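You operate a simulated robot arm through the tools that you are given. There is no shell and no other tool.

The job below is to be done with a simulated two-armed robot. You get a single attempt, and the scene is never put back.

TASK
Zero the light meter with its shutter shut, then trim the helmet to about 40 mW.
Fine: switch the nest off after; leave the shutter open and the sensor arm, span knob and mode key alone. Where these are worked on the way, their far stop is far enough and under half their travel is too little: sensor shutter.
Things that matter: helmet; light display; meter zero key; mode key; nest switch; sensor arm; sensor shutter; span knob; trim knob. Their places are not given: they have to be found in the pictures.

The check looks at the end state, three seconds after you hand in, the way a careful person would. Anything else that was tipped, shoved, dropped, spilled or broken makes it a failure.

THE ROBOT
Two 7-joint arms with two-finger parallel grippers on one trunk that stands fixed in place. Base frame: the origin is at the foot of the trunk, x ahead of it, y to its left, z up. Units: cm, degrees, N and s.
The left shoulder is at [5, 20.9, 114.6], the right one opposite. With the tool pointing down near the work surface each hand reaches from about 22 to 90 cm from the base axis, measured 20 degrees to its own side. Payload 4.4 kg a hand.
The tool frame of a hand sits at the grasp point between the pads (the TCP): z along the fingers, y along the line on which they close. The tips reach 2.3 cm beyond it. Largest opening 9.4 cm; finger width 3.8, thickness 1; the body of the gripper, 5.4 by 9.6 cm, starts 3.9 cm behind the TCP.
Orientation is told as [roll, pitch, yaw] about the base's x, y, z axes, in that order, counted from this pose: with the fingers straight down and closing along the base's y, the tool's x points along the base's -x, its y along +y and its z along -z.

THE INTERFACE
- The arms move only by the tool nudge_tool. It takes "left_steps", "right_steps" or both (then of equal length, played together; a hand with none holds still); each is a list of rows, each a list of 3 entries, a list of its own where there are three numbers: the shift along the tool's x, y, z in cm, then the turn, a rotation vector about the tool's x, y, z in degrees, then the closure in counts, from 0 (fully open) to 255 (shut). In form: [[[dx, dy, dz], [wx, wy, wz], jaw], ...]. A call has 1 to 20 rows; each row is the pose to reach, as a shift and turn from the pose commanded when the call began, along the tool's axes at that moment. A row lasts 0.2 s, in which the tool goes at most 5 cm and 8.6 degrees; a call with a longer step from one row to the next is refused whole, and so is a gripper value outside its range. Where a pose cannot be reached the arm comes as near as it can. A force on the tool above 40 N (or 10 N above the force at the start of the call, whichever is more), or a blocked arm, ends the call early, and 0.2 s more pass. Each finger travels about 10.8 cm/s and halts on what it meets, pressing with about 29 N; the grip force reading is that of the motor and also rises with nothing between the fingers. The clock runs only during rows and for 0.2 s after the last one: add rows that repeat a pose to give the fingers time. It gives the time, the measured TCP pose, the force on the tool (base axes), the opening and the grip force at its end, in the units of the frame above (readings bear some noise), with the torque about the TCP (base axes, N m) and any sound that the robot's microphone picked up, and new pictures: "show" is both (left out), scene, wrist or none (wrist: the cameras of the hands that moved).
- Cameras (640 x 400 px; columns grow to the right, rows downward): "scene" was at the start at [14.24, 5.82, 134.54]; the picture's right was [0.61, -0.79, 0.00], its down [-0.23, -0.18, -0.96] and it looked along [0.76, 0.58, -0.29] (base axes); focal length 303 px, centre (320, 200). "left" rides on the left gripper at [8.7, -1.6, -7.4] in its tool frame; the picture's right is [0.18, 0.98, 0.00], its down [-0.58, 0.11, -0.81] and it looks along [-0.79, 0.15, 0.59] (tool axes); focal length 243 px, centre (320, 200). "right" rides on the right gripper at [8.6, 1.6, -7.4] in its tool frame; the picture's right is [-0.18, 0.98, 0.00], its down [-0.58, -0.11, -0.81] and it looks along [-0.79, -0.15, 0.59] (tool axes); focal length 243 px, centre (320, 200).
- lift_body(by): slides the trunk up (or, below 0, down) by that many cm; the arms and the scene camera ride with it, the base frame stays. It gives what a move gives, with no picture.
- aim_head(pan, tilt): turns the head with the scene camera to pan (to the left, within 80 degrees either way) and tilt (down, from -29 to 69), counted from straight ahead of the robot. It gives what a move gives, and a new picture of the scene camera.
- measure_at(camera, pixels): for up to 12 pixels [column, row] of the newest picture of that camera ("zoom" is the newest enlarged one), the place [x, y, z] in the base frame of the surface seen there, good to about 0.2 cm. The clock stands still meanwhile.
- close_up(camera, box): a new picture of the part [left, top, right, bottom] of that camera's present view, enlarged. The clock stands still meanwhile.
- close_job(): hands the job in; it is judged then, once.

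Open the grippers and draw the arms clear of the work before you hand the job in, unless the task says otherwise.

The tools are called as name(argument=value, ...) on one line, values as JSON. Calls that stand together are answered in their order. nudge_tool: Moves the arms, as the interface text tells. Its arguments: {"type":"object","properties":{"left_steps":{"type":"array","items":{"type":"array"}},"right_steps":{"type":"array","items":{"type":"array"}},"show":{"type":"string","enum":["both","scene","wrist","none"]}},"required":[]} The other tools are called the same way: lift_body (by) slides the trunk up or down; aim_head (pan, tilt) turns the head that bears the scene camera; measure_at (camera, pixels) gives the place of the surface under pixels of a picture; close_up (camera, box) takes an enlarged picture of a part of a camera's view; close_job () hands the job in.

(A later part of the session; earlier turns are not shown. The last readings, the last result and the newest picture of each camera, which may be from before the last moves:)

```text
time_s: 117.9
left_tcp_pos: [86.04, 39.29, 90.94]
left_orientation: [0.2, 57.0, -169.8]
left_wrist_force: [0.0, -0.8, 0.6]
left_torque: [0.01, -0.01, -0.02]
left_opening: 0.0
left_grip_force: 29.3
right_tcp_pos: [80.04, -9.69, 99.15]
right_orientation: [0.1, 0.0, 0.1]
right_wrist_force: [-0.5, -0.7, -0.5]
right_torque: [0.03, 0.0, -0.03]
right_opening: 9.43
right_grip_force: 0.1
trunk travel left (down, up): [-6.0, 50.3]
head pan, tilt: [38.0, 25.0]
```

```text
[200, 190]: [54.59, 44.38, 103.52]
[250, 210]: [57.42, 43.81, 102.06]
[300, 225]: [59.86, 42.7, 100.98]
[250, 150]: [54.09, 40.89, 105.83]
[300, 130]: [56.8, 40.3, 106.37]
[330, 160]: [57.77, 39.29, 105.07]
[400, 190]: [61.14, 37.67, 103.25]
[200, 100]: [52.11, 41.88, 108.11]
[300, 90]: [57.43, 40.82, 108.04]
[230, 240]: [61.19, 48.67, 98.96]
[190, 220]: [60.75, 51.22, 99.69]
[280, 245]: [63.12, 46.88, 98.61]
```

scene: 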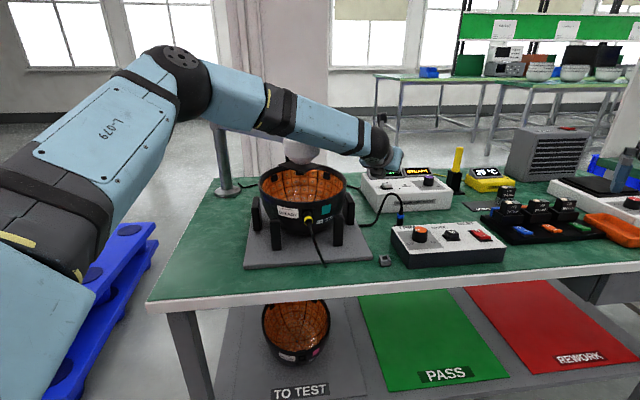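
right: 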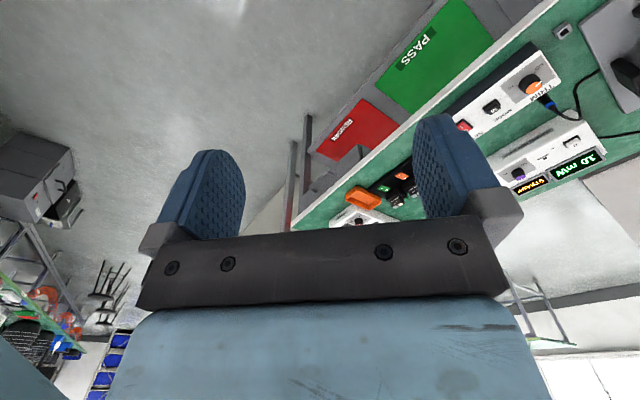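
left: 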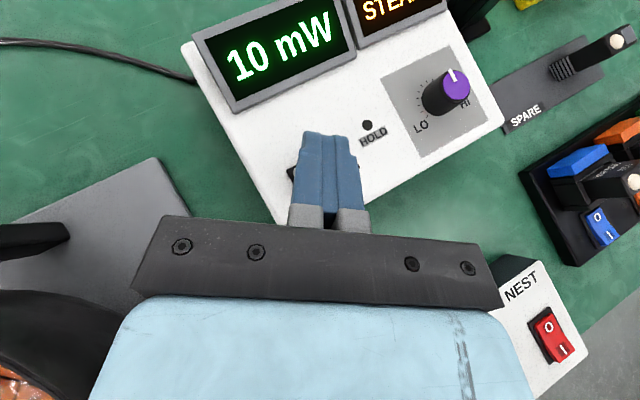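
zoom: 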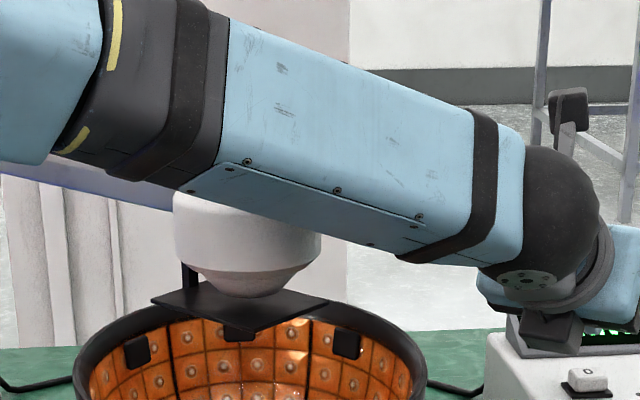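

The forearm's far lower edge (y≈43) stays about 3 cm clear of the sensor head. I press down slowly on the key to about 0.5 cm beyond touch and hold it for some rows.

nudge_tool(left_steps=[[[-1.0, 0, 0.65], [0, 0, 0], 255], [[-1.8, 0, 1.17], [0, 0, 0], 255], [[-2.2, 0, 1.43], [0, 0, 0], 255], [[-2.43, 0, 1.58], [0, 0, 0], 255], [[-2.6, 0, 1.69], [0, 0, 0], 255], [[-2.6, 0, 1.69], [0, 0, 0], 255], [[-2.6, 0, 1.69], [0, 0, 0], 255]])

close_up(camera="left", box=[180, 0, 500, 200])

```text
time_s: 119.5
left_tcp_pos: [86.03, 39.32, 87.98]
left_orientation: [0.1, 57.0, -169.8]
left_wrist_force: [0.4, 0.7, 2.7]
left_torque: [-0.03, -0.02, 0.01]
left_opening: 0.01
left_grip_force: 28.7
right_tcp_pos: [80.07, -9.64, 99.1]
right_orientation: [0.1, 0.1, 0.0]
right_wrist_force: [0.2, -0.1, 1.2]
right_torque: [0.0, 0.03, 0.0]
right_opening: 9.4
right_grip_force: 0.0
trunk travel left (down, up): [-6.0, 50.3]
head pan, tilt: [38.0, 25.0]
heard: click
```

scene: 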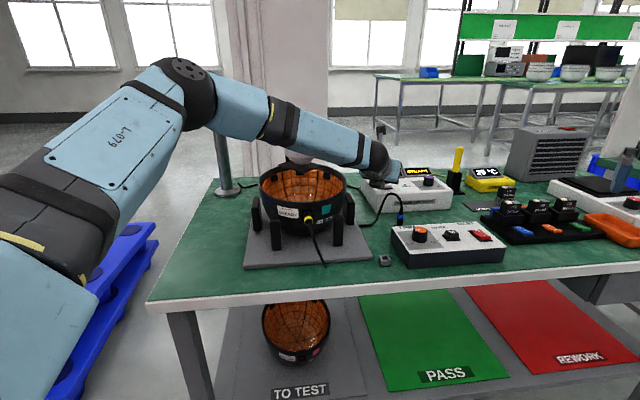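
left: 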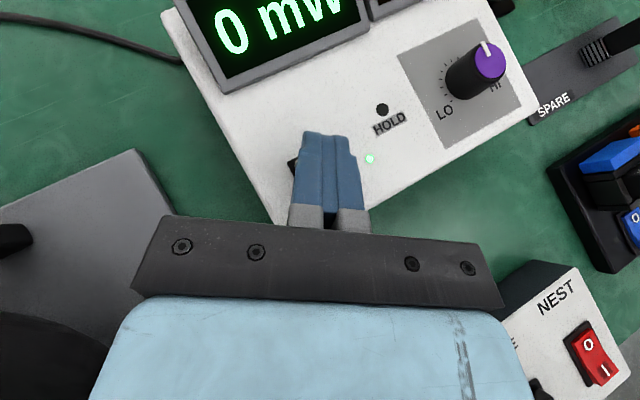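

```text
2.00 times, centred on (340, 100) of left
```

zoom: 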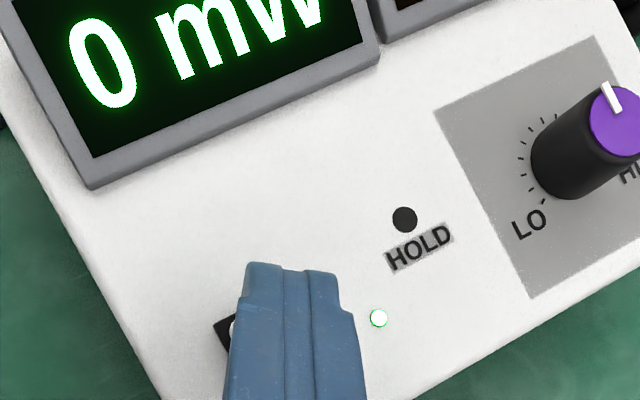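

A click was heard, the display reads 0 mW and the green lamp lit. I lift off the key straight up and retreat.

nudge_tool(left_steps=[[[1.2, 0, -0.8], [0, 0, 0], 255], [[2.6, 0, -1.7], [0, 0, 0], 255], [[3.2, -0.6, -5], [0, 0, 0], 255], [[3.5, -1.2, -9], [0, 0, 0], 255], [[4.5, -1.5, -12.5], [0, 0, 0], 255], [[4.5, -1.5, -12.5], [0, 0, 0], 255]])

close_up(camera="scene", box=[340, 150, 500, 250])

```text
time_s: 120.9
left_tcp_pos: [77.67, 39.34, 98.31]
left_orientation: [0.2, 56.9, -169.8]
left_wrist_force: [0.2, 1.0, 0.4]
left_torque: [0.0, 0.01, -0.02]
left_opening: 0.01
left_grip_force: 29.0
right_tcp_pos: [80.13, -9.63, 99.02]
right_orientation: [0.0, -0.1, 0.0]
right_wrist_force: [0.2, 1.0, -0.1]
right_torque: [-0.01, 0.03, -0.01]
right_opening: 9.41
right_grip_force: 0.2
trunk travel left (down, up): [-6.0, 50.3]
head pan, tilt: [38.0, 25.0]
```

scene: 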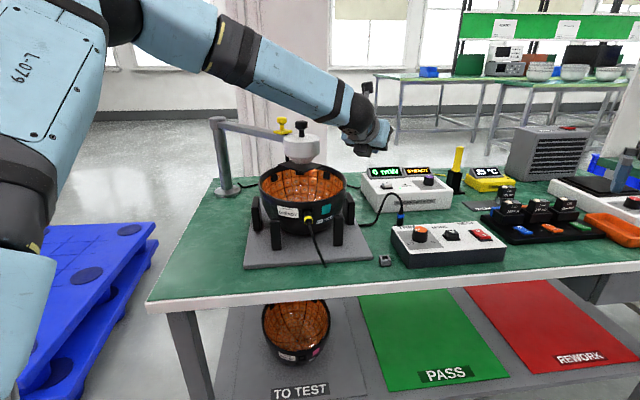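
left: 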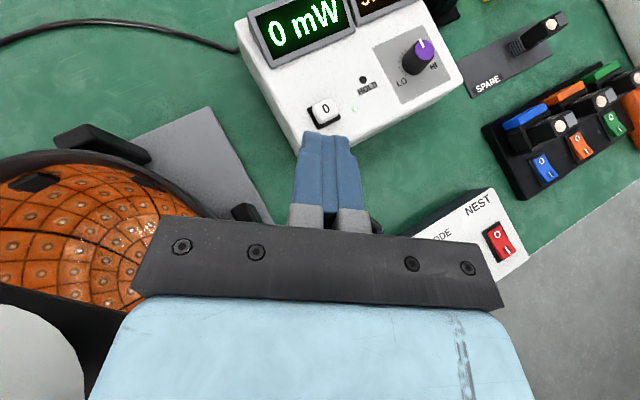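

```text
4.00 times, centred on (420, 200) of scene
```

zoom: 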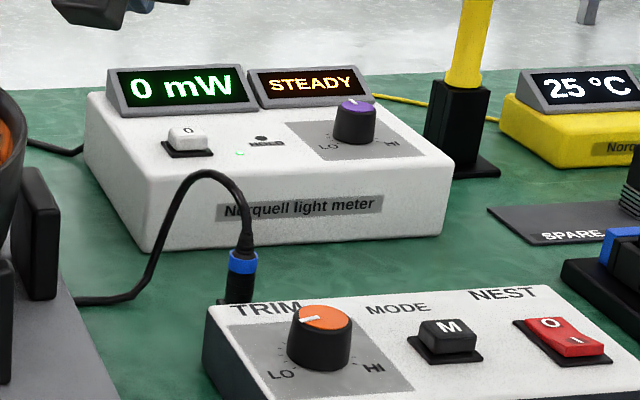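

The meter now holds 0 mW, STEADY. I raise the trunk again by 6.5 cm and bring the left hand back to upright, at about (68, 40, 117).

lift_body(by=6.5)

nudge_tool(left_steps=[[[0.7, -0.3, -2.1], [0, -8.2, 0], 255], [[1.5, -0.7, -4.2], [0, -16.4, 0], 255], [[2.2, -1, -6.3], [0, -24.6, 0], 255], [[2.9, -1.4, -8.3], [0, -32.8, 0], 255], [[3.6, -1.7, -10.4], [0, -41, 0], 255], [[4.4, -2.1, -12.5], [0, -49.2, 0], 255], [[5.1, -2.4, -14.6], [0, -57, 0], 255], [[5.1, -2.4, -14.6], [0, -57, 0], 255]], show="scene")

```text
time_s: 122.0
left_tcp_pos: [77.76, 39.15, 104.87]
left_orientation: [0.1, 56.9, -169.9]
left_wrist_force: [0.3, 0.3, 0.4]
left_torque: [0.01, -0.02, 0.0]
left_opening: 0.0
left_grip_force: 28.8
right_tcp_pos: [80.17, -9.66, 105.59]
right_orientation: [-0.1, 0.0, 0.0]
right_wrist_force: [0.2, 0.0, 0.2]
right_torque: [-0.01, 0.0, -0.03]
right_opening: 9.41
right_grip_force: 0.1
trunk travel left (down, up): [-12.5, 43.8]
head pan, tilt: [38.0, 25.0]
```

```text
time_s: 123.8
left_tcp_pos: [67.88, 40.05, 117.22]
left_orientation: [0.1, -0.3, -170.0]
left_wrist_force: [0.4, 0.1, -0.5]
left_torque: [0.02, 0.02, -0.03]
left_opening: 0.0
left_grip_force: 28.9
right_tcp_pos: [80.12, -9.56, 105.65]
right_orientation: [0.0, 0.0, 0.0]
right_wrist_force: [0.4, -0.4, -0.4]
right_torque: [0.0, 0.03, 0.01]
right_opening: 9.4
right_grip_force: 0.1
trunk travel left (down, up): [-12.5, 43.8]
head pan, tilt: [38.0, 25.0]
```

scene: 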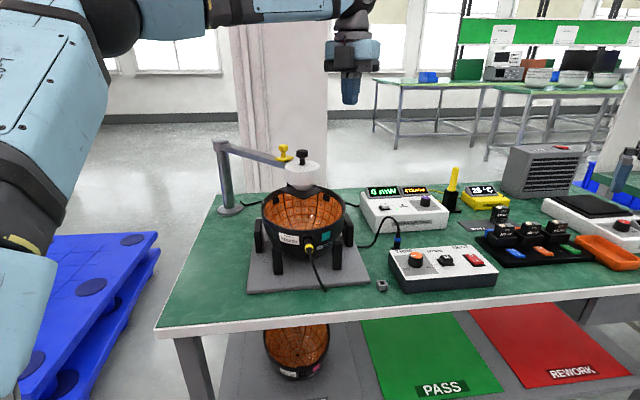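

Now I turn to yaw -90 while moving over the shutter handle at (65, 55.8), staying at z≈117, opening the jaws.

nudge_tool(left_steps=[[[0, -1.6, 0], [0, 0, -8], 255], [[0, -3.2, 0], [0, 0, -16], 255], [[0, -4.8, 0], [0, 0, -24], 200], [[0, -6.4, 0], [0, 0, -32], 150], [[0, -8, 0], [0, 0, -40], 100], [[0, -9.6, 0], [0, 0, -48], 50], [[-0.1, -11.2, 0], [0, 0, -56], 0], [[-0.1, -12.8, 0], [0, 0, -64], 0], [[-0.1, -14.4, 0], [0, 0, -72], 0], [[-0.1, -16.1, 0], [0, 0, -80], 0], [[-0.1, -16.1, 0], [0, 0, -80], 0]])

close_up(camera="scene", box=[200, 110, 360, 210])

```text
time_s: 126.2
left_tcp_pos: [65.1, 55.73, 117.26]
left_orientation: [0.0, -0.1, -89.9]
left_wrist_force: [0.5, 0.1, 1.1]
left_torque: [0.01, 0.01, -0.02]
left_opening: 9.42
left_grip_force: 0.0
right_tcp_pos: [80.11, -9.69, 105.63]
right_orientation: [0.0, 0.0, -0.1]
right_wrist_force: [-1.6, 0.4, -0.2]
right_torque: [0.01, -0.02, 0.0]
right_opening: 9.38
right_grip_force: 0.1
trunk travel left (down, up): [-12.5, 43.8]
head pan, tilt: [38.0, 25.0]
```

scene: 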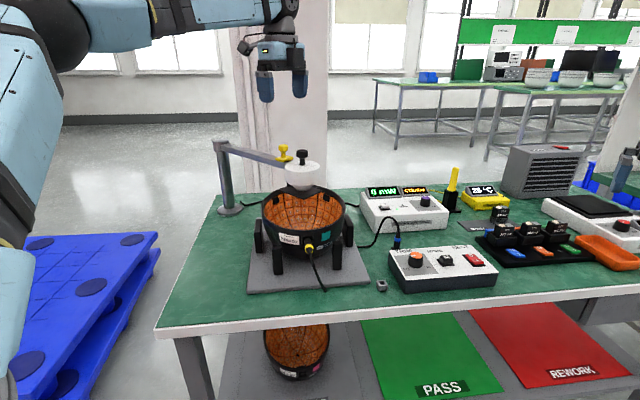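
left: 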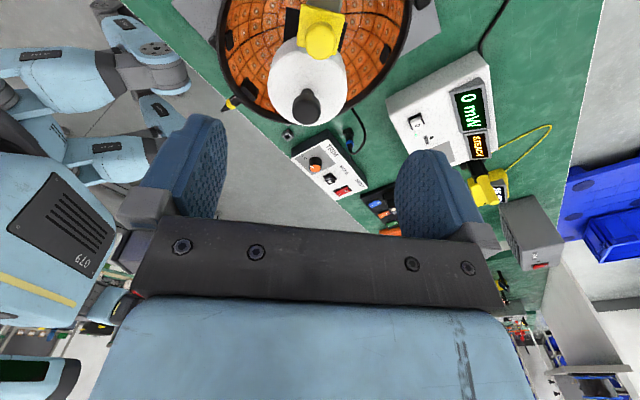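

```text
4.00 times, centred on (280, 160) of scene
```

zoom: 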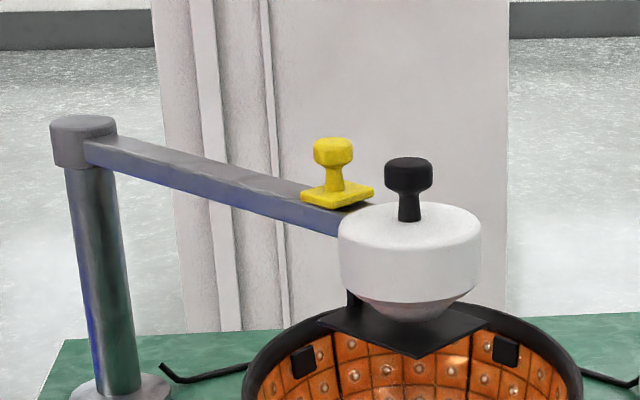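

The handle is visible at (322,38) in the left camera; I measure its centre.

measure_at(camera="left", pixels=[[320, 40], [308, 40], [333, 40], [320, 28], [320, 55], [306, 103]])

measure_at(camera="scene", pixels=[[283, 148], [302, 153], [300, 175]])

```text
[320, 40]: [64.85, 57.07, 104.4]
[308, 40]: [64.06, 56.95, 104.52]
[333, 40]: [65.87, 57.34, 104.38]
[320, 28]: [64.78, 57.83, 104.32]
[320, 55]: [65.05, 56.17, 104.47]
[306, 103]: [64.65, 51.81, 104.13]
```

```text
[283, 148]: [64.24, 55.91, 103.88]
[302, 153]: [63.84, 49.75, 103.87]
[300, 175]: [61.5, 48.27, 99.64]
```

Handle centre ≈ (64.95, 56.7). I descend over it and grip.

nudge_tool(left_steps=[[[0.8, -0.1, 4], [0, 0, 0], 0], [[0.8, -0.1, 8], [0, 0, 0], 0], [[0.8, -0.1, 11], [0, 0, 0], 0], [[0.8, -0.1, 13.2], [0, 0, 0], 0], [[0.8, -0.1, 13.2], [0, 0, 0], 0], [[0.8, -0.1, 13.2], [0, 0, 0], 120], [[0.8, -0.1, 13.2], [0, 0, 0], 200], [[0.8, -0.1, 13.2], [0, 0, 0], 255], [[0.8, -0.1, 13.2], [0, 0, 0], 255]])

```text
time_s: 128.2
left_tcp_pos: [64.89, 56.69, 104.05]
left_orientation: [0.1, 0.0, -89.9]
left_wrist_force: [10.1, 2.0, 0.7]
left_torque: [0.06, -0.07, 0.02]
left_opening: 2.33
left_grip_force: 45.0
right_tcp_pos: [80.24, -9.51, 105.65]
right_orientation: [0.1, 0.0, 0.0]
right_wrist_force: [-1.0, 0.1, 0.1]
right_torque: [0.01, 0.01, 0.0]
right_opening: 9.43
right_grip_force: 0.1
trunk travel left (down, up): [-12.5, 43.8]
head pan, tilt: [38.0, 25.0]
```

scene: 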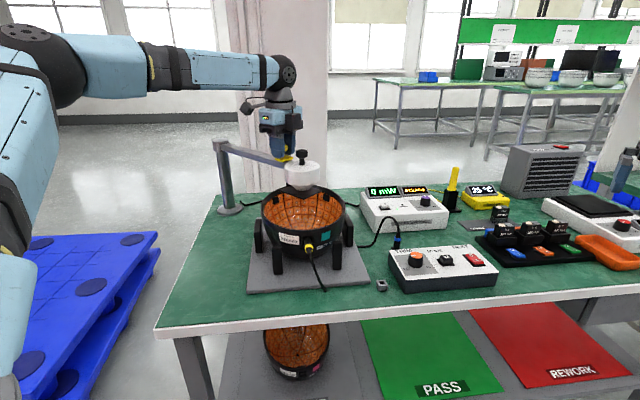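
left: 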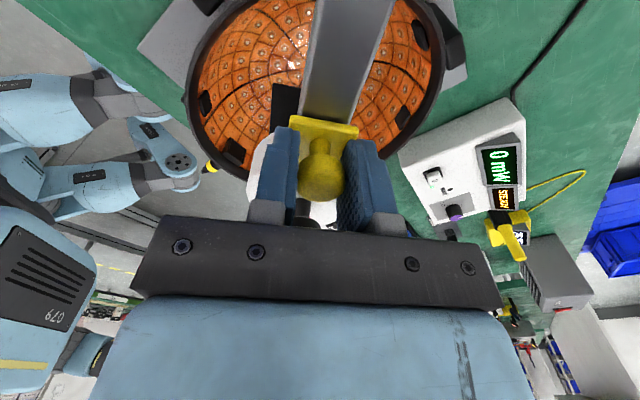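

Gripped (2.33), with a small sideways load of 10 N, so I ease +0.2 in x and slide the handle to +y, to its open stop.

nudge_tool(left_steps=[[[0.2, 0.2, 0], [0, 0, 0], 255], [[0.7, 0.2, 0], [0, 0, 0], 255], [[1.2, 0.2, 0], [0, 0, 0], 255], [[1.7, 0.2, 0], [0, 0, 0], 255], [[2.2, 0.2, 0], [0, 0, 0], 255], [[2.7, 0.2, 0], [0, 0, 0], 255], [[3.2, 0.2, 0], [0, 0, 0], 255], [[3.7, 0.2, 0], [0, 0, 0], 255], [[4.2, 0.2, 0], [0, 0, 0], 255], [[4.7, 0.2, 0], [0, 0, 0], 255], [[5.2, 0.2, 0], [0, 0, 0], 255], [[5.7, 0.2, 0], [0, 0, 0], 255], [[6.1, 0.2, 0], [0, 0, 0], 255], [[6.5, 0.2, 0], [0, 0, 0], 255], [[6.9, 0.2, 0], [0, 0, 0], 255], [[7.1, 0.2, 0], [0, 0, 0], 255], [[7.1, 0.2, 0], [0, 0, 0], 255]])

close_up(camera="scene", box=[200, 110, 360, 210])

```text
time_s: 131.8
left_tcp_pos: [65.13, 63.69, 103.95]
left_orientation: [-0.2, -0.1, -90.0]
left_wrist_force: [-3.3, -3.3, -8.9]
left_torque: [0.42, 0.06, 0.26]
left_opening: 2.32
left_grip_force: 45.0
right_tcp_pos: [80.11, -9.46, 105.6]
right_orientation: [0.0, 0.0, -0.1]
right_wrist_force: [0.8, -0.3, 0.2]
right_torque: [-0.01, -0.01, 0.01]
right_opening: 9.41
right_grip_force: 0.1
trunk travel left (down, up): [-12.5, 43.8]
head pan, tilt: [38.0, 25.0]
```

scene: 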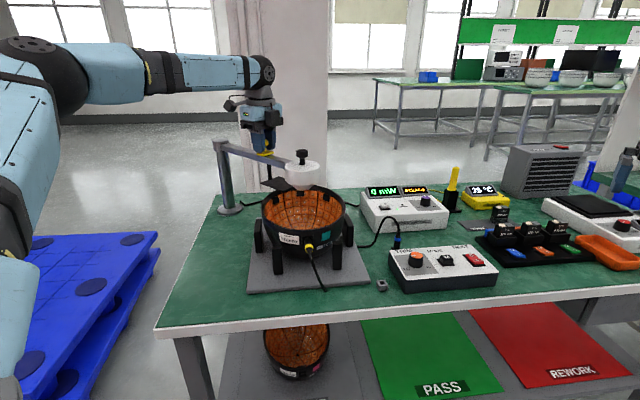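
left: 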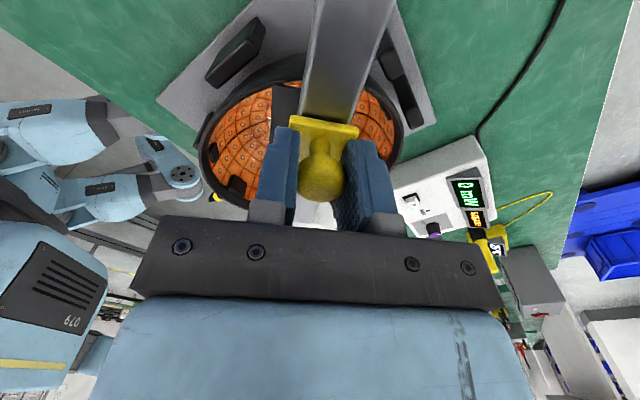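

```text
4.00 times, centred on (280, 160) of scene
```

zoom: 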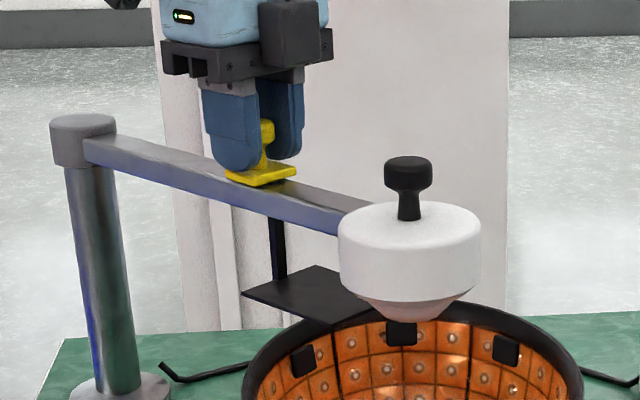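

The handle is back near its starting place (TCP y 63.7). I push 0.4 cm more to feel the open stop, then release and rise.

nudge_tool(left_steps=[[[0.2, 0, 0], [0, 0, 0], 255], [[0.4, 0, 0], [0, 0, 0], 255], [[0.4, 0, 0], [0, 0, 0], 255]], show="none")

nudge_tool(left_steps=[[[-0.1, 0, 0], [0, 0, 0], 255], [[-0.1, 0, 0], [0, 0, 0], 150], [[-0.1, 0, 0], [0, 0, 0], 60], [[-0.1, 0, 0], [0, 0, 0], 0], [[-0.1, 0, 0], [0, 0, 0], 0], [[-0.1, 0, -2], [0, 0, 0], 0], [[-0.1, 0, -5], [0, 0, 0], 0], [[-0.1, 0, -9], [0, 0, 0], 0], [[-0.1, 0, -13], [0, 0, 0], 0], [[-0.1, 0, -15], [0, 0, 0], 0]], show="scene")

close_up(camera="scene", box=[200, 110, 360, 210])

measure_at(camera="scene", pixels=[[302, 153], [264, 142], [300, 175], [318, 180], [228, 148]])

```text
time_s: 132.8
left_tcp_pos: [65.11, 63.78, 103.95]
left_orientation: [-0.3, -0.1, -90.4]
left_wrist_force: [0.0, -9.4, -7.5]
left_torque: [0.48, -0.16, -0.32]
left_opening: 2.34
left_grip_force: 45.0
right_tcp_pos: [80.14, -9.66, 105.66]
right_orientation: [0.1, 0.0, 0.0]
right_wrist_force: [-0.1, 1.2, -1.0]
right_torque: [-0.02, -0.01, -0.03]
right_opening: 9.4
right_grip_force: 0.0
trunk travel left (down, up): [-12.5, 43.8]
head pan, tilt: [38.0, 25.0]
stopped in row 3 (left hand): the force on the tool passed its limit at 41 N (the readings are from after the stop); the commanded pose is now the measured one
```

```text
time_s: 135.0
left_tcp_pos: [64.94, 63.61, 118.63]
left_orientation: [-0.1, 0.0, -90.2]
left_wrist_force: [0.4, 1.5, 0.0]
left_torque: [0.0, 0.01, 0.01]
left_opening: 9.43
left_grip_force: 0.1
right_tcp_pos: [80.05, -9.61, 105.76]
right_orientation: [0.0, 0.0, 0.0]
right_wrist_force: [0.2, 0.1, -0.5]
right_torque: [0.01, 0.0, -0.01]
right_opening: 9.39
right_grip_force: 0.1
trunk travel left (down, up): [-12.5, 43.8]
head pan, tilt: [38.0, 25.0]
```

scene: 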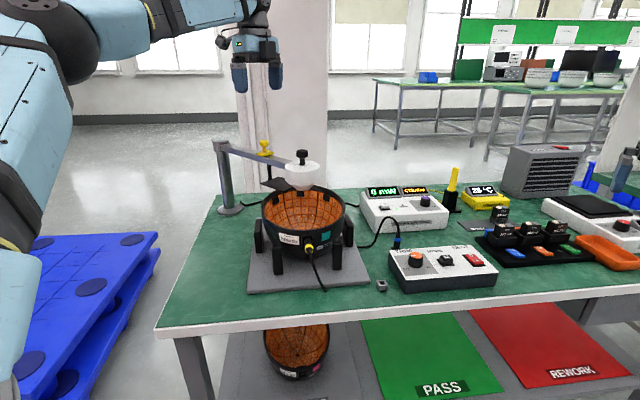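

```text
4.00 times, centred on (280, 160) of scene
```

zoom: 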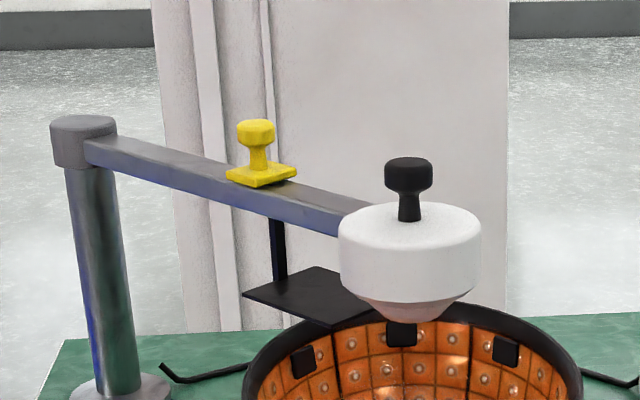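

```text
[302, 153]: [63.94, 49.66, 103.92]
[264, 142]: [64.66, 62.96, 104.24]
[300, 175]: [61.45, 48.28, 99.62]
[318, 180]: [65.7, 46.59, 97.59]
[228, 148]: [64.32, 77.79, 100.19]
```

The stop is confirmed, the shutter is open and the sensor unmoved. Now the right arm: I park the left hand back and bring the closed right hand over the nest switch's I end, at (78.5, 11.7, 98), turning to yaw -43 to match the rocker.

nudge_tool(left_steps=[[[0, -3, -1], [0, 0, 0], 0], [[0, -6, -2], [0, 0, 0], 0], [[0, -9, -3], [0, 0, 0], 0], [[0, -12, -3], [0, 0, 0], 0], [[0, -15, -3], [0, 0, 0], 0], [[0, -18, -3], [0, 0, 0], 0], [[0, -18, -3], [0, 0, 0], 0], [[0, -18, -3], [0, 0, 0], 0]], right_steps=[[[0.2, 3, 0], [0, 0, 7], 100], [[0.4, 6, 0], [0, 0, 14], 200], [[0.6, 9, 0], [0, 0, 21], 255], [[0.8, 12, 0], [0, 0, 28], 255], [[1, 15, 1], [0, 0, 35], 255], [[1.3, 18, 3], [0, 0, 43], 255], [[1.5, 21.3, 5], [0, 0, 43], 255], [[1.5, 21.3, 7], [0, 0, 43], 255]])

```text
time_s: 136.8
left_tcp_pos: [47.18, 64.0, 122.13]
left_orientation: [-0.2, -0.2, -90.2]
left_wrist_force: [0.1, -0.5, -0.5]
left_torque: [0.04, -0.02, 0.02]
left_opening: 9.38
left_grip_force: 0.0
right_tcp_pos: [79.08, 5.8, 98.59]
right_orientation: [0.0, 0.1, -43.0]
right_wrist_force: [0.8, -0.1, -0.2]
right_torque: [0.03, 0.0, 0.06]
right_opening: 0.0
right_grip_force: 29.1
right hand out of reach, approached as far as the arm can: row 5, 6, 7, 8
trunk travel left (down, up): [-12.5, 43.8]
head pan, tilt: [38.0, 25.0]
```

scene: 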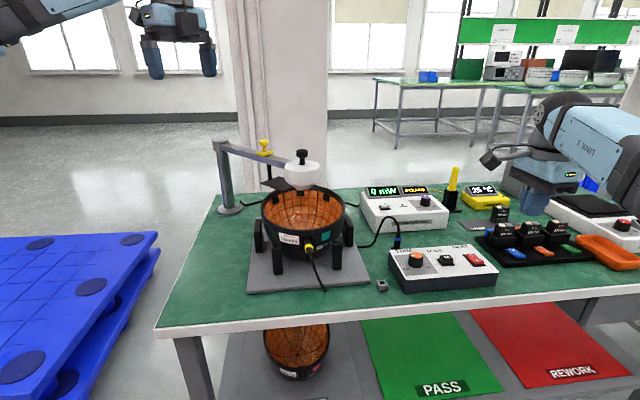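
right: 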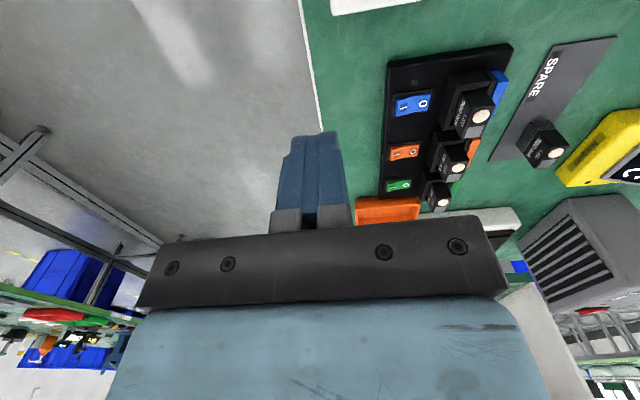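
left: 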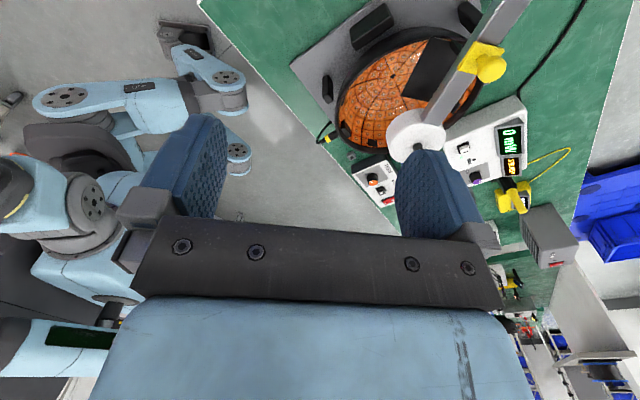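

The right arm's limit is about 79 cm from its shoulder, so I need a tilt for the switch. I back off to (72, 6, 100) and turn to yaw +24, pointing away from the right shoulder.

nudge_tool(right_steps=[[[0.6, -0.5, -0.2], [0, 0, -7.5], 255], [[1.1, -1.1, -0.3], [0, 0, -15], 255], [[1.7, -1.6, -0.5], [0, 0, -22.5], 255], [[2.3, -2.1, -0.7], [0, 0, -30], 255], [[2.8, -2.7, -0.8], [0, 0, -37.5], 255], [[3.4, -3.2, -1], [0, 0, -45], 255], [[4, -3.7, -1.2], [0, 0, -52.5], 255], [[4.5, -4.3, -1.3], [0, 0, -60], 255], [[5.1, -4.8, -1.5], [0, 0, -67], 255], [[5.1, -4.8, -1.5], [0, 0, -67], 255]], show="scene")

```text
time_s: 139.0
left_tcp_pos: [47.17, 63.96, 122.12]
left_orientation: [-0.1, -0.3, -90.2]
left_wrist_force: [-0.1, 0.0, -0.3]
left_torque: [0.01, 0.01, 0.01]
left_opening: 9.4
left_grip_force: 0.0
right_tcp_pos: [71.9, 5.53, 100.27]
right_orientation: [0.0, -0.1, 24.1]
right_wrist_force: [0.6, 0.0, 0.0]
right_torque: [-0.01, 0.0, -0.02]
right_opening: 0.01
right_grip_force: 29.2
right hand out of reach, approached as far as the arm can: row 1, 2, 3, 4
trunk travel left (down, up): [-12.5, 43.8]
head pan, tilt: [38.0, 25.0]
```

scene: 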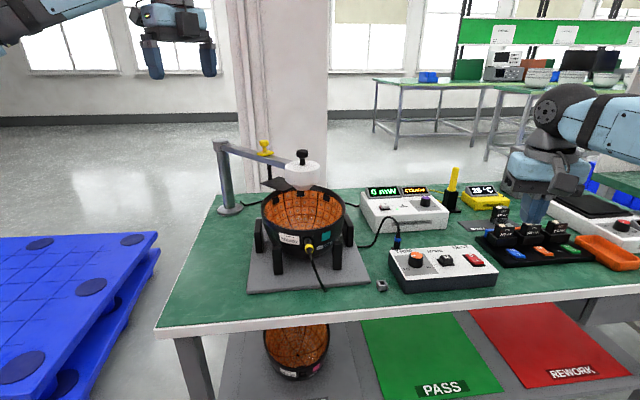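

At (71.9, 5.5, 100.3), yaw 24. Now I tilt 30° forward and move to about 4 cm above the rocker's I end.

nudge_tool(right_steps=[[[-1.9, 0.6, 1.5], [0, -6, 0], 255], [[-3.8, 1.2, 3.2], [0, -12, 0], 255], [[-5.6, 1.8, 5.2], [0, -18, 0], 255], [[-7.5, 2.5, 7.8], [0, -24, 0], 255], [[-9.3, 3.1, 10.7], [0, -30, 0], 255], [[-9.3, 3.1, 10.7], [0, -30, 0], 255]])

close_up(camera="scene", box=[380, 180, 540, 280])

```text
time_s: 140.4
left_tcp_pos: [47.13, 63.94, 122.25]
left_orientation: [0.0, -0.2, -90.2]
left_wrist_force: [-0.3, -0.4, 0.3]
left_torque: [0.01, -0.03, 0.01]
left_opening: 9.4
left_grip_force: 0.0
right_tcp_pos: [79.19, 12.18, 89.55]
right_orientation: [0.0, -30.1, 24.1]
right_wrist_force: [-0.2, 0.8, -0.4]
right_torque: [0.01, 0.02, 0.0]
right_opening: 0.0
right_grip_force: 29.1
trunk travel left (down, up): [-12.5, 43.8]
head pan, tilt: [38.0, 25.0]
```

scene: 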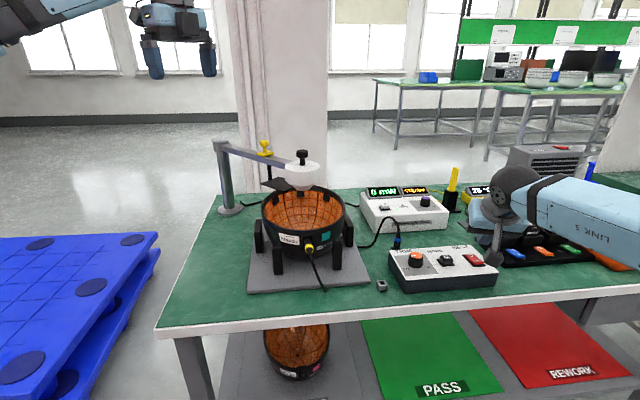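
right: 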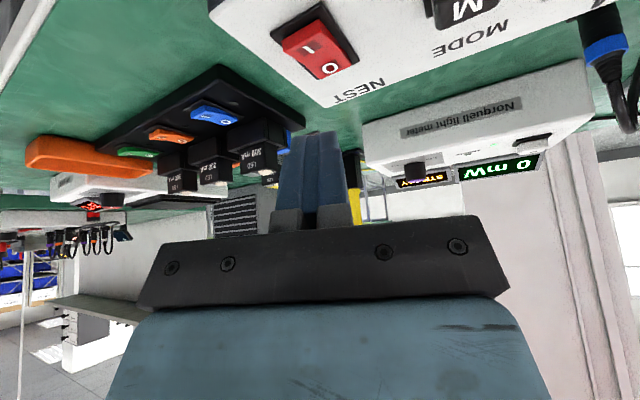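

```text
4.00 times, centred on (460, 230) of scene
```

zoom: 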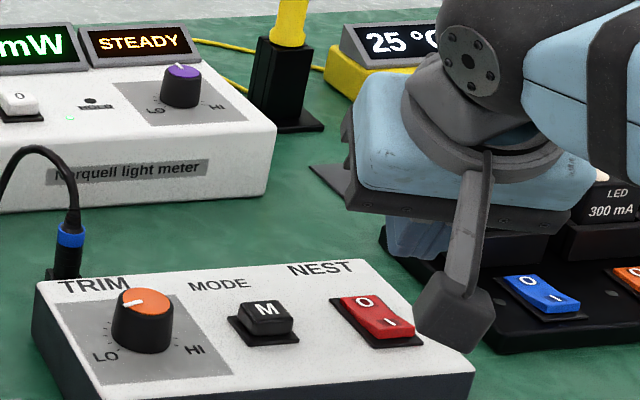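

The hand stands above the switch without reach trouble. I measure the camera housing's lower edge, the LED boxes and the rocker to be sure nothing else will be touched on the way down.

measure_at(camera="zoom", pixels=[[455, 350], [440, 300], [610, 195], [560, 230], [400, 220], [420, 245], [365, 302], [390, 325], [385, 340], [350, 190]])

measure_at(camera="right", pixels=[[330, 68], [305, 48], [290, 35], [325, 10], [355, 60], [465, 10], [255, 155], [265, 175]])

```text
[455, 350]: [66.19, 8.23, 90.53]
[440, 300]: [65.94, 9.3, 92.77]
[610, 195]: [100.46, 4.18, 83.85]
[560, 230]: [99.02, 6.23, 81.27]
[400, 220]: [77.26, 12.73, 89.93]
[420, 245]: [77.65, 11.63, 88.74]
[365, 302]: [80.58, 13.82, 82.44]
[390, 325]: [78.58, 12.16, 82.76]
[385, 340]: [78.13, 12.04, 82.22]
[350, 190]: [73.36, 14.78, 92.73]
```

```text
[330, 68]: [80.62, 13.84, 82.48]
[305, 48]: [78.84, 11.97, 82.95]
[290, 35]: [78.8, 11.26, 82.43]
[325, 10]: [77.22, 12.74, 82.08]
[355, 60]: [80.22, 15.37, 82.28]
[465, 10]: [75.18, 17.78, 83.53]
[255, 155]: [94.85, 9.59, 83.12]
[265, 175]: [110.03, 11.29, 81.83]
```

The I mark is at (78.8, 12.0, 82.9) and my contact edge is right above it. I press down slowly.

nudge_tool(right_steps=[[[1, 0, 1.73], [0, 0, 0], 255], [[1.65, 0, 2.86], [0, 0, 0], 255], [[1.9, 0, 3.29], [0, 0, 0], 255], [[2.05, 0, 3.55], [0, 0, 0], 255], [[2.2, 0, 3.8], [0, 0, 0], 255], [[2.35, 0, 4.07], [0, 0, 0], 255]])

```text
time_s: 141.8
left_tcp_pos: [46.9, 63.96, 122.5]
left_orientation: [0.0, -0.1, -90.2]
left_wrist_force: [-0.1, -0.4, -0.2]
left_torque: [0.01, 0.0, -0.06]
left_opening: 9.4
left_grip_force: 0.1
right_tcp_pos: [79.24, 12.08, 85.47]
right_orientation: [0.0, -30.5, 24.0]
right_wrist_force: [7.2, -1.0, 36.7]
right_torque: [0.03, -0.02, 0.1]
right_opening: 0.01
right_grip_force: 28.8
trunk travel left (down, up): [-12.5, 43.8]
head pan, tilt: [38.0, 25.0]
```

scene: 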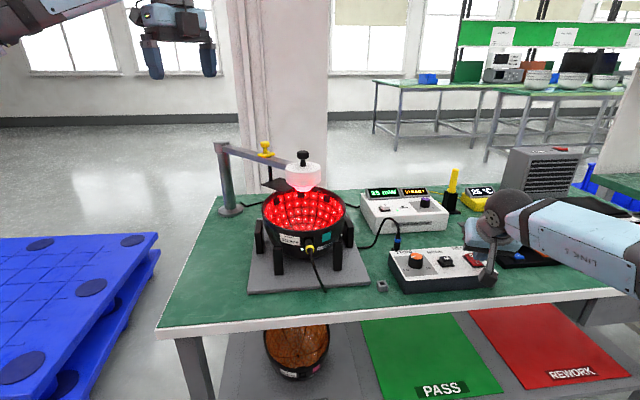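
right: 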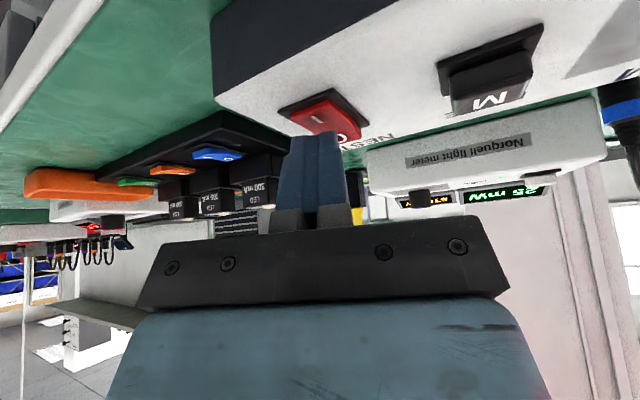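

The helmet lights up red and the meter shows about 25 mW: the nest is on. I lift off the switch.

nudge_tool(right_steps=[[[-0.5, 0, -0.87], [0, 0, 0], 255], [[-1.5, 0, -2.6], [0, 0, 0], 255], [[-2.5, 0, -4.33], [0, 0, 0], 255], [[-4, 0, -7], [0, 0, 0], 255], [[-4, 0, -8], [0, 0, 0], 255]])

close_up(camera="scene", box=[350, 175, 510, 275])

```text
time_s: 143.0
left_tcp_pos: [47.23, 63.91, 122.09]
left_orientation: [-0.2, -0.2, -90.2]
left_wrist_force: [0.2, -0.1, -0.3]
left_torque: [-0.01, -0.03, 0.02]
left_opening: 9.41
left_grip_force: 0.1
right_tcp_pos: [78.72, 11.85, 93.64]
right_orientation: [0.0, -30.0, 23.9]
right_wrist_force: [-0.1, 0.9, 0.1]
right_torque: [-0.01, 0.01, -0.01]
right_opening: 0.05
right_grip_force: 28.6
trunk travel left (down, up): [-12.5, 43.8]
head pan, tilt: [38.0, 25.0]
```

scene: 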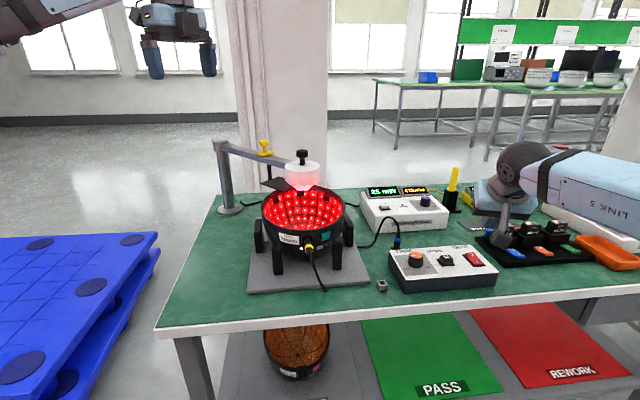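
right: 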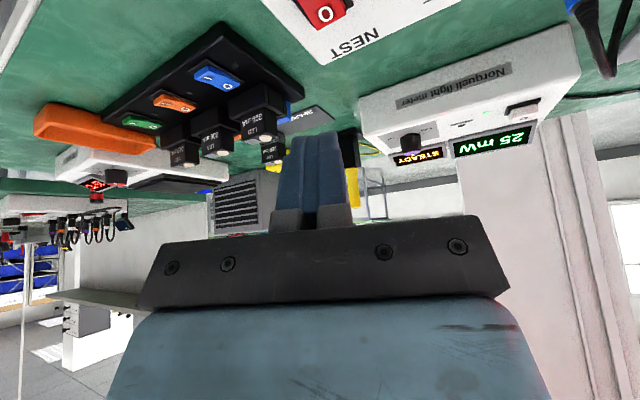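

```text
4.00 times, centred on (430, 225) of scene
```

zoom: 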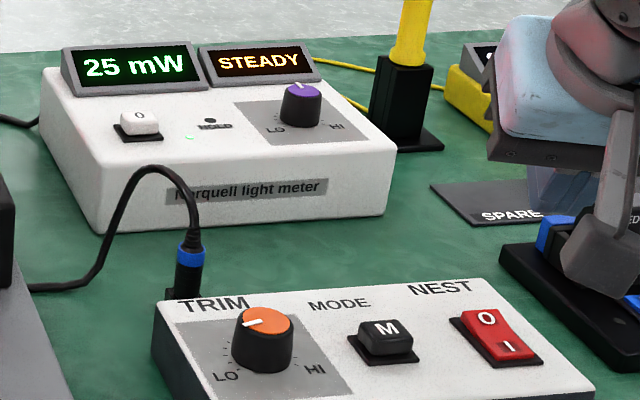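

It reads 25 mW, STEADY, with the shutter open. Next is the trim knob at about (69.95, 23.05, top 84.35): I bring the right hand upright to (67, 19, 100), half-opening the jaws.

nudge_tool(right_steps=[[[0.7, 1.5, -2.5], [0, 6, 0], 255], [[1.4, 4, -4.5], [0, 12, 0], 200], [[2.1, 6.5, -6.5], [0, 18, 0], 150], [[2.8, 9, -8.2], [0, 24, 0], 130], [[3.5, 11.3, -9.4], [0, 30, 0], 130], [[3.5, 11.3, -9.4], [0, 30, 0], 130]])

```text
time_s: 144.4
left_tcp_pos: [47.22, 64.08, 122.25]
left_orientation: [-0.1, -0.1, -90.2]
left_wrist_force: [-0.1, 0.4, -0.1]
left_torque: [0.04, 0.0, -0.01]
left_opening: 9.41
left_grip_force: 0.1
right_tcp_pos: [67.18, 19.22, 100.0]
right_orientation: [0.0, 0.2, 24.0]
right_wrist_force: [-0.1, 0.1, -0.3]
right_torque: [0.03, 0.01, -0.01]
right_opening: 4.59
right_grip_force: 0.0
trunk travel left (down, up): [-12.5, 43.8]
head pan, tilt: [38.0, 25.0]
```

scene: 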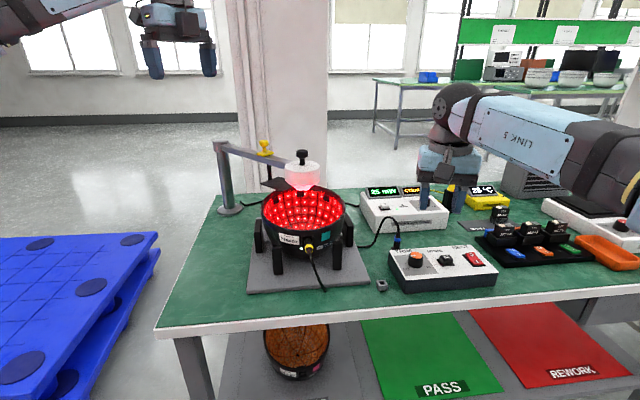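
right: 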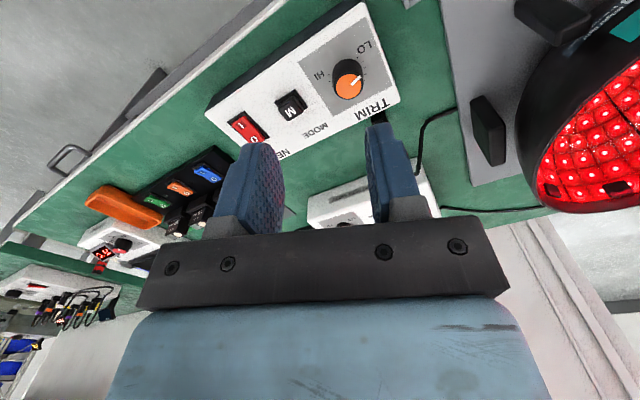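

The right camera sees the trim knob at (347,80). I measure it from here.

close_up(camera="right", box=[290, 40, 410, 115])

measure_at(camera="zoom", pixels=[[310, 240], [260, 250], [360, 220], [310, 200], [310, 290], [300, 130], [340, 130], [250, 200], [380, 180]])

```text
5.33 times, centred on (350, 78) of right
```

zoom: 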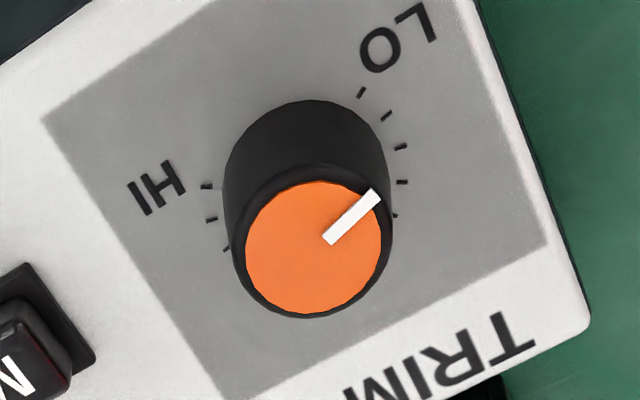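

```text
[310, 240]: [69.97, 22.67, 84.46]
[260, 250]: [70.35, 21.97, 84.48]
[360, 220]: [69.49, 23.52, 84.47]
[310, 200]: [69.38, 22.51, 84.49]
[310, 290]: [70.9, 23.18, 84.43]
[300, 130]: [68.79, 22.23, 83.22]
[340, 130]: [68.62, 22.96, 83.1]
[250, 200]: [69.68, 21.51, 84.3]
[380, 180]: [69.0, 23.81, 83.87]
```

Knob centre ≈ (70.0, 22.9). I move above it at z≈93, turning to yaw 64 so that there is room to turn clockwise.

nudge_tool(right_steps=[[[-0.8, 0.4, 1.4], [0, 0, -8], 130], [[-1.6, 0.9, 2.8], [0, 0, -16], 130], [[-2.4, 1.3, 4.2], [0, 0, -24], 130], [[-3.3, 1.8, 5.6], [0, 0, -32], 130], [[-4.07, 2.24, 7], [0, 0, -40], 130], [[-4.07, 2.24, 7], [0, 0, -40], 130]])

```text
time_s: 145.8
left_tcp_pos: [47.47, 63.87, 122.16]
left_orientation: [-0.3, 0.0, -90.2]
left_wrist_force: [-0.1, 0.8, -0.9]
left_torque: [0.0, 0.07, -0.01]
left_opening: 9.39
left_grip_force: 0.0
right_tcp_pos: [57.74, 25.07, 101.13]
right_orientation: [0.2, 0.0, 63.8]
right_wrist_force: [0.5, -0.7, -0.5]
right_torque: [0.03, 0.02, -0.03]
right_opening: 4.61
right_grip_force: 0.0
right hand out of reach, approached as far as the arm can: row 2, 3, 4, 5, 6
trunk travel left (down, up): [-12.5, 43.8]
head pan, tilt: [38.0, 25.0]
```

scene: 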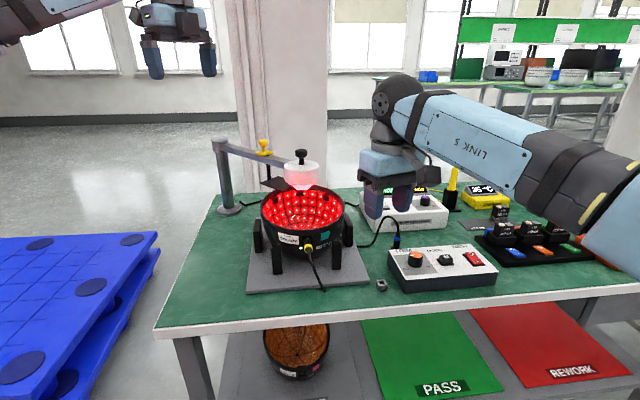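
right: 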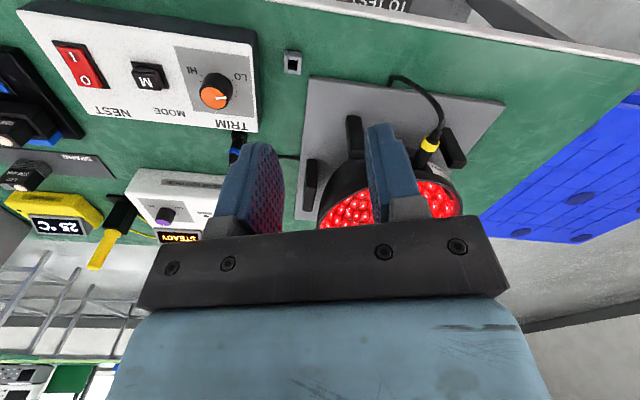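

Yaw 64 is beyond this wrist's limit there, and the hand strayed to (57.7, 25.1, 101) in free air. I turn back to yaw ≈19 first, staying high.

nudge_tool(right_steps=[[[0, 0, 0], [0, 0, 8], 130], [[0, 0, 0], [0, 0, 16], 130], [[0, 0, 0], [0, 0, 24], 130], [[0, 0, 0], [0, 0, 32], 130], [[0, 0, 0], [0, 0, 40], 130], [[0, 0, 0], [0, 0, 45], 130], [[0, 0, 0], [0, 0, 45], 130]], show="none")

```text
time_s: 147.4
left_tcp_pos: [47.12, 63.93, 122.12]
left_orientation: [-0.2, -0.2, -90.1]
left_wrist_force: [0.3, -0.5, 0.6]
left_torque: [0.0, 0.01, 0.01]
left_opening: 9.41
left_grip_force: 0.1
right_tcp_pos: [57.73, 25.27, 101.17]
right_orientation: [-0.1, 0.0, 18.9]
right_wrist_force: [0.2, 1.4, 0.1]
right_torque: [0.0, 0.0, 0.01]
right_opening: 4.61
right_grip_force: 0.0
trunk travel left (down, up): [-12.5, 43.8]
head pan, tilt: [38.0, 25.0]
```

Now, at yaw 19, I approach above the knob, turning on to yaw 0 for margin.

nudge_tool(right_steps=[[[-2.2, -1.2, 0], [0, 0, 4], 130], [[-4.4, -2.5, 1], [0, 0, 8], 130], [[-6.5, -3.7, 3], [0, 0, 12], 130], [[-8.7, -5, 5.5], [0, 0, 16], 130], [[-10.9, -6.25, 8], [0, 0, 19], 130], [[-10.9, -6.25, 8], [0, 0, 19], 130]])

```text
time_s: 148.8
left_tcp_pos: [47.11, 63.99, 122.27]
left_orientation: [-0.1, -0.3, -90.1]
left_wrist_force: [-0.7, 0.6, 0.3]
left_torque: [0.0, 0.02, 0.01]
left_opening: 9.42
left_grip_force: 0.0
right_tcp_pos: [67.35, 21.3, 95.64]
right_orientation: [-0.1, 0.0, 3.1]
right_wrist_force: [-0.3, -0.1, -0.5]
right_torque: [-0.01, -0.02, 0.05]
right_opening: 4.63
right_grip_force: 0.1
right hand out of reach, approached as far as the arm can: row 2, 3, 4, 5, 6
trunk travel left (down, up): [-12.5, 43.8]
head pan, tilt: [38.0, 25.0]
```

scene: 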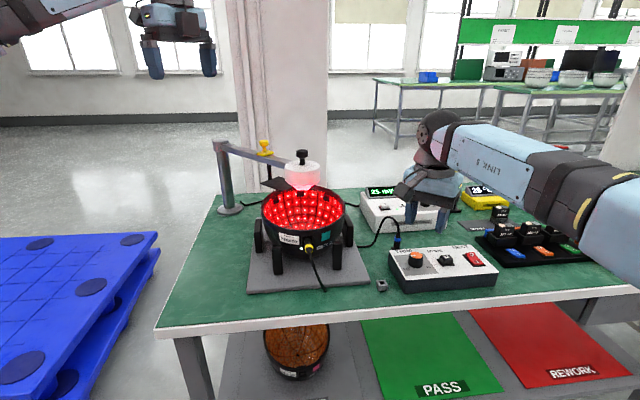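
right: 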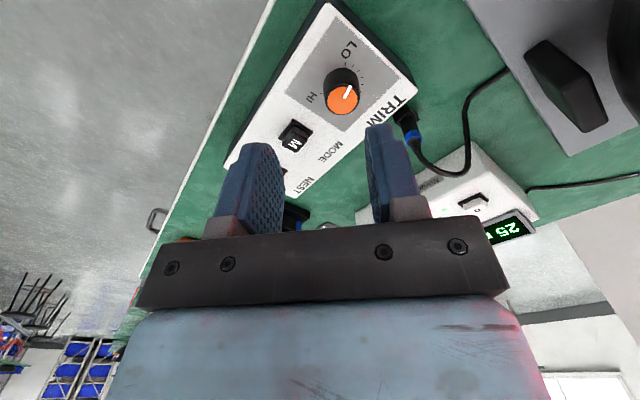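

The straight-down pose over the knob is just out of reach, so I'll grip with the fingers tilted 25° in their own plane. First I back off to (63, 19, 98) at yaw 24.

nudge_tool(right_steps=[[[1.5, -0.7, -0.8], [0, 0, -7], 130], [[3, -1.4, -1.6], [0, 0, -14], 130], [[4.4, -2.06, -2.4], [0, 0, -21], 130], [[4.4, -2.06, -2.4], [0, 0, -21], 130]], show="none")

```text
time_s: 149.8
left_tcp_pos: [47.13, 64.07, 122.18]
left_orientation: [-0.2, -0.2, -90.2]
left_wrist_force: [1.4, 0.3, -0.3]
left_torque: [-0.03, -0.03, 0.0]
left_opening: 9.42
left_grip_force: 0.1
right_tcp_pos: [63.1, 18.92, 97.79]
right_orientation: [-0.1, 0.0, 24.1]
right_wrist_force: [-0.3, 1.0, -0.2]
right_torque: [0.0, 0.0, 0.0]
right_opening: 4.62
right_grip_force: 0.1
trunk travel left (down, up): [-12.5, 43.8]
head pan, tilt: [38.0, 25.0]
```

Now the 25° tilt and the approach to about 6 cm above the final grip height over the knob.

nudge_tool(right_steps=[[[-2, 0.2, 1.5], [0, -7, 0], 130], [[-4, 0.4, 3], [0, -14, 0], 130], [[-6, 0.6, 5], [0, -20, 0], 130], [[-7.94, 0.85, 6.8], [0, -25, 0], 130], [[-7.94, 0.85, 6.8], [0, -25, 0], 130]])

close_up(camera="scene", box=[350, 165, 510, 265])

```text
time_s: 151.0
left_tcp_pos: [47.13, 63.94, 122.22]
left_orientation: [0.0, -0.3, -90.1]
left_wrist_force: [0.0, 0.1, 0.9]
left_torque: [0.01, -0.02, -0.02]
left_opening: 9.44
left_grip_force: 0.1
right_tcp_pos: [69.96, 22.85, 91.09]
right_orientation: [0.0, -25.1, 23.9]
right_wrist_force: [0.1, -0.4, 0.5]
right_torque: [-0.01, -0.05, 0.01]
right_opening: 4.6
right_grip_force: 0.0
trunk travel left (down, up): [-12.5, 43.8]
head pan, tilt: [38.0, 25.0]
```

scene: 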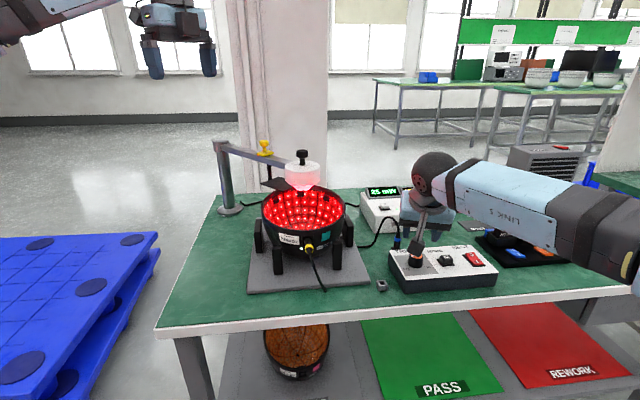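
right: 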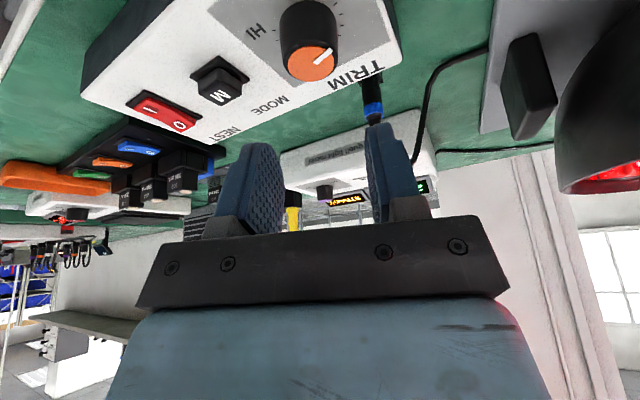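

```text
4.00 times, centred on (430, 215) of scene
```

zoom: 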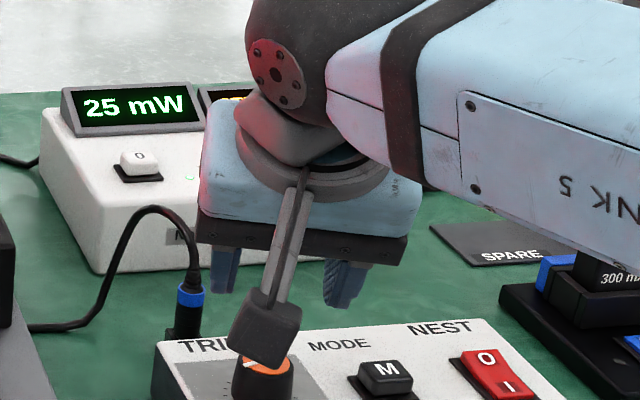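

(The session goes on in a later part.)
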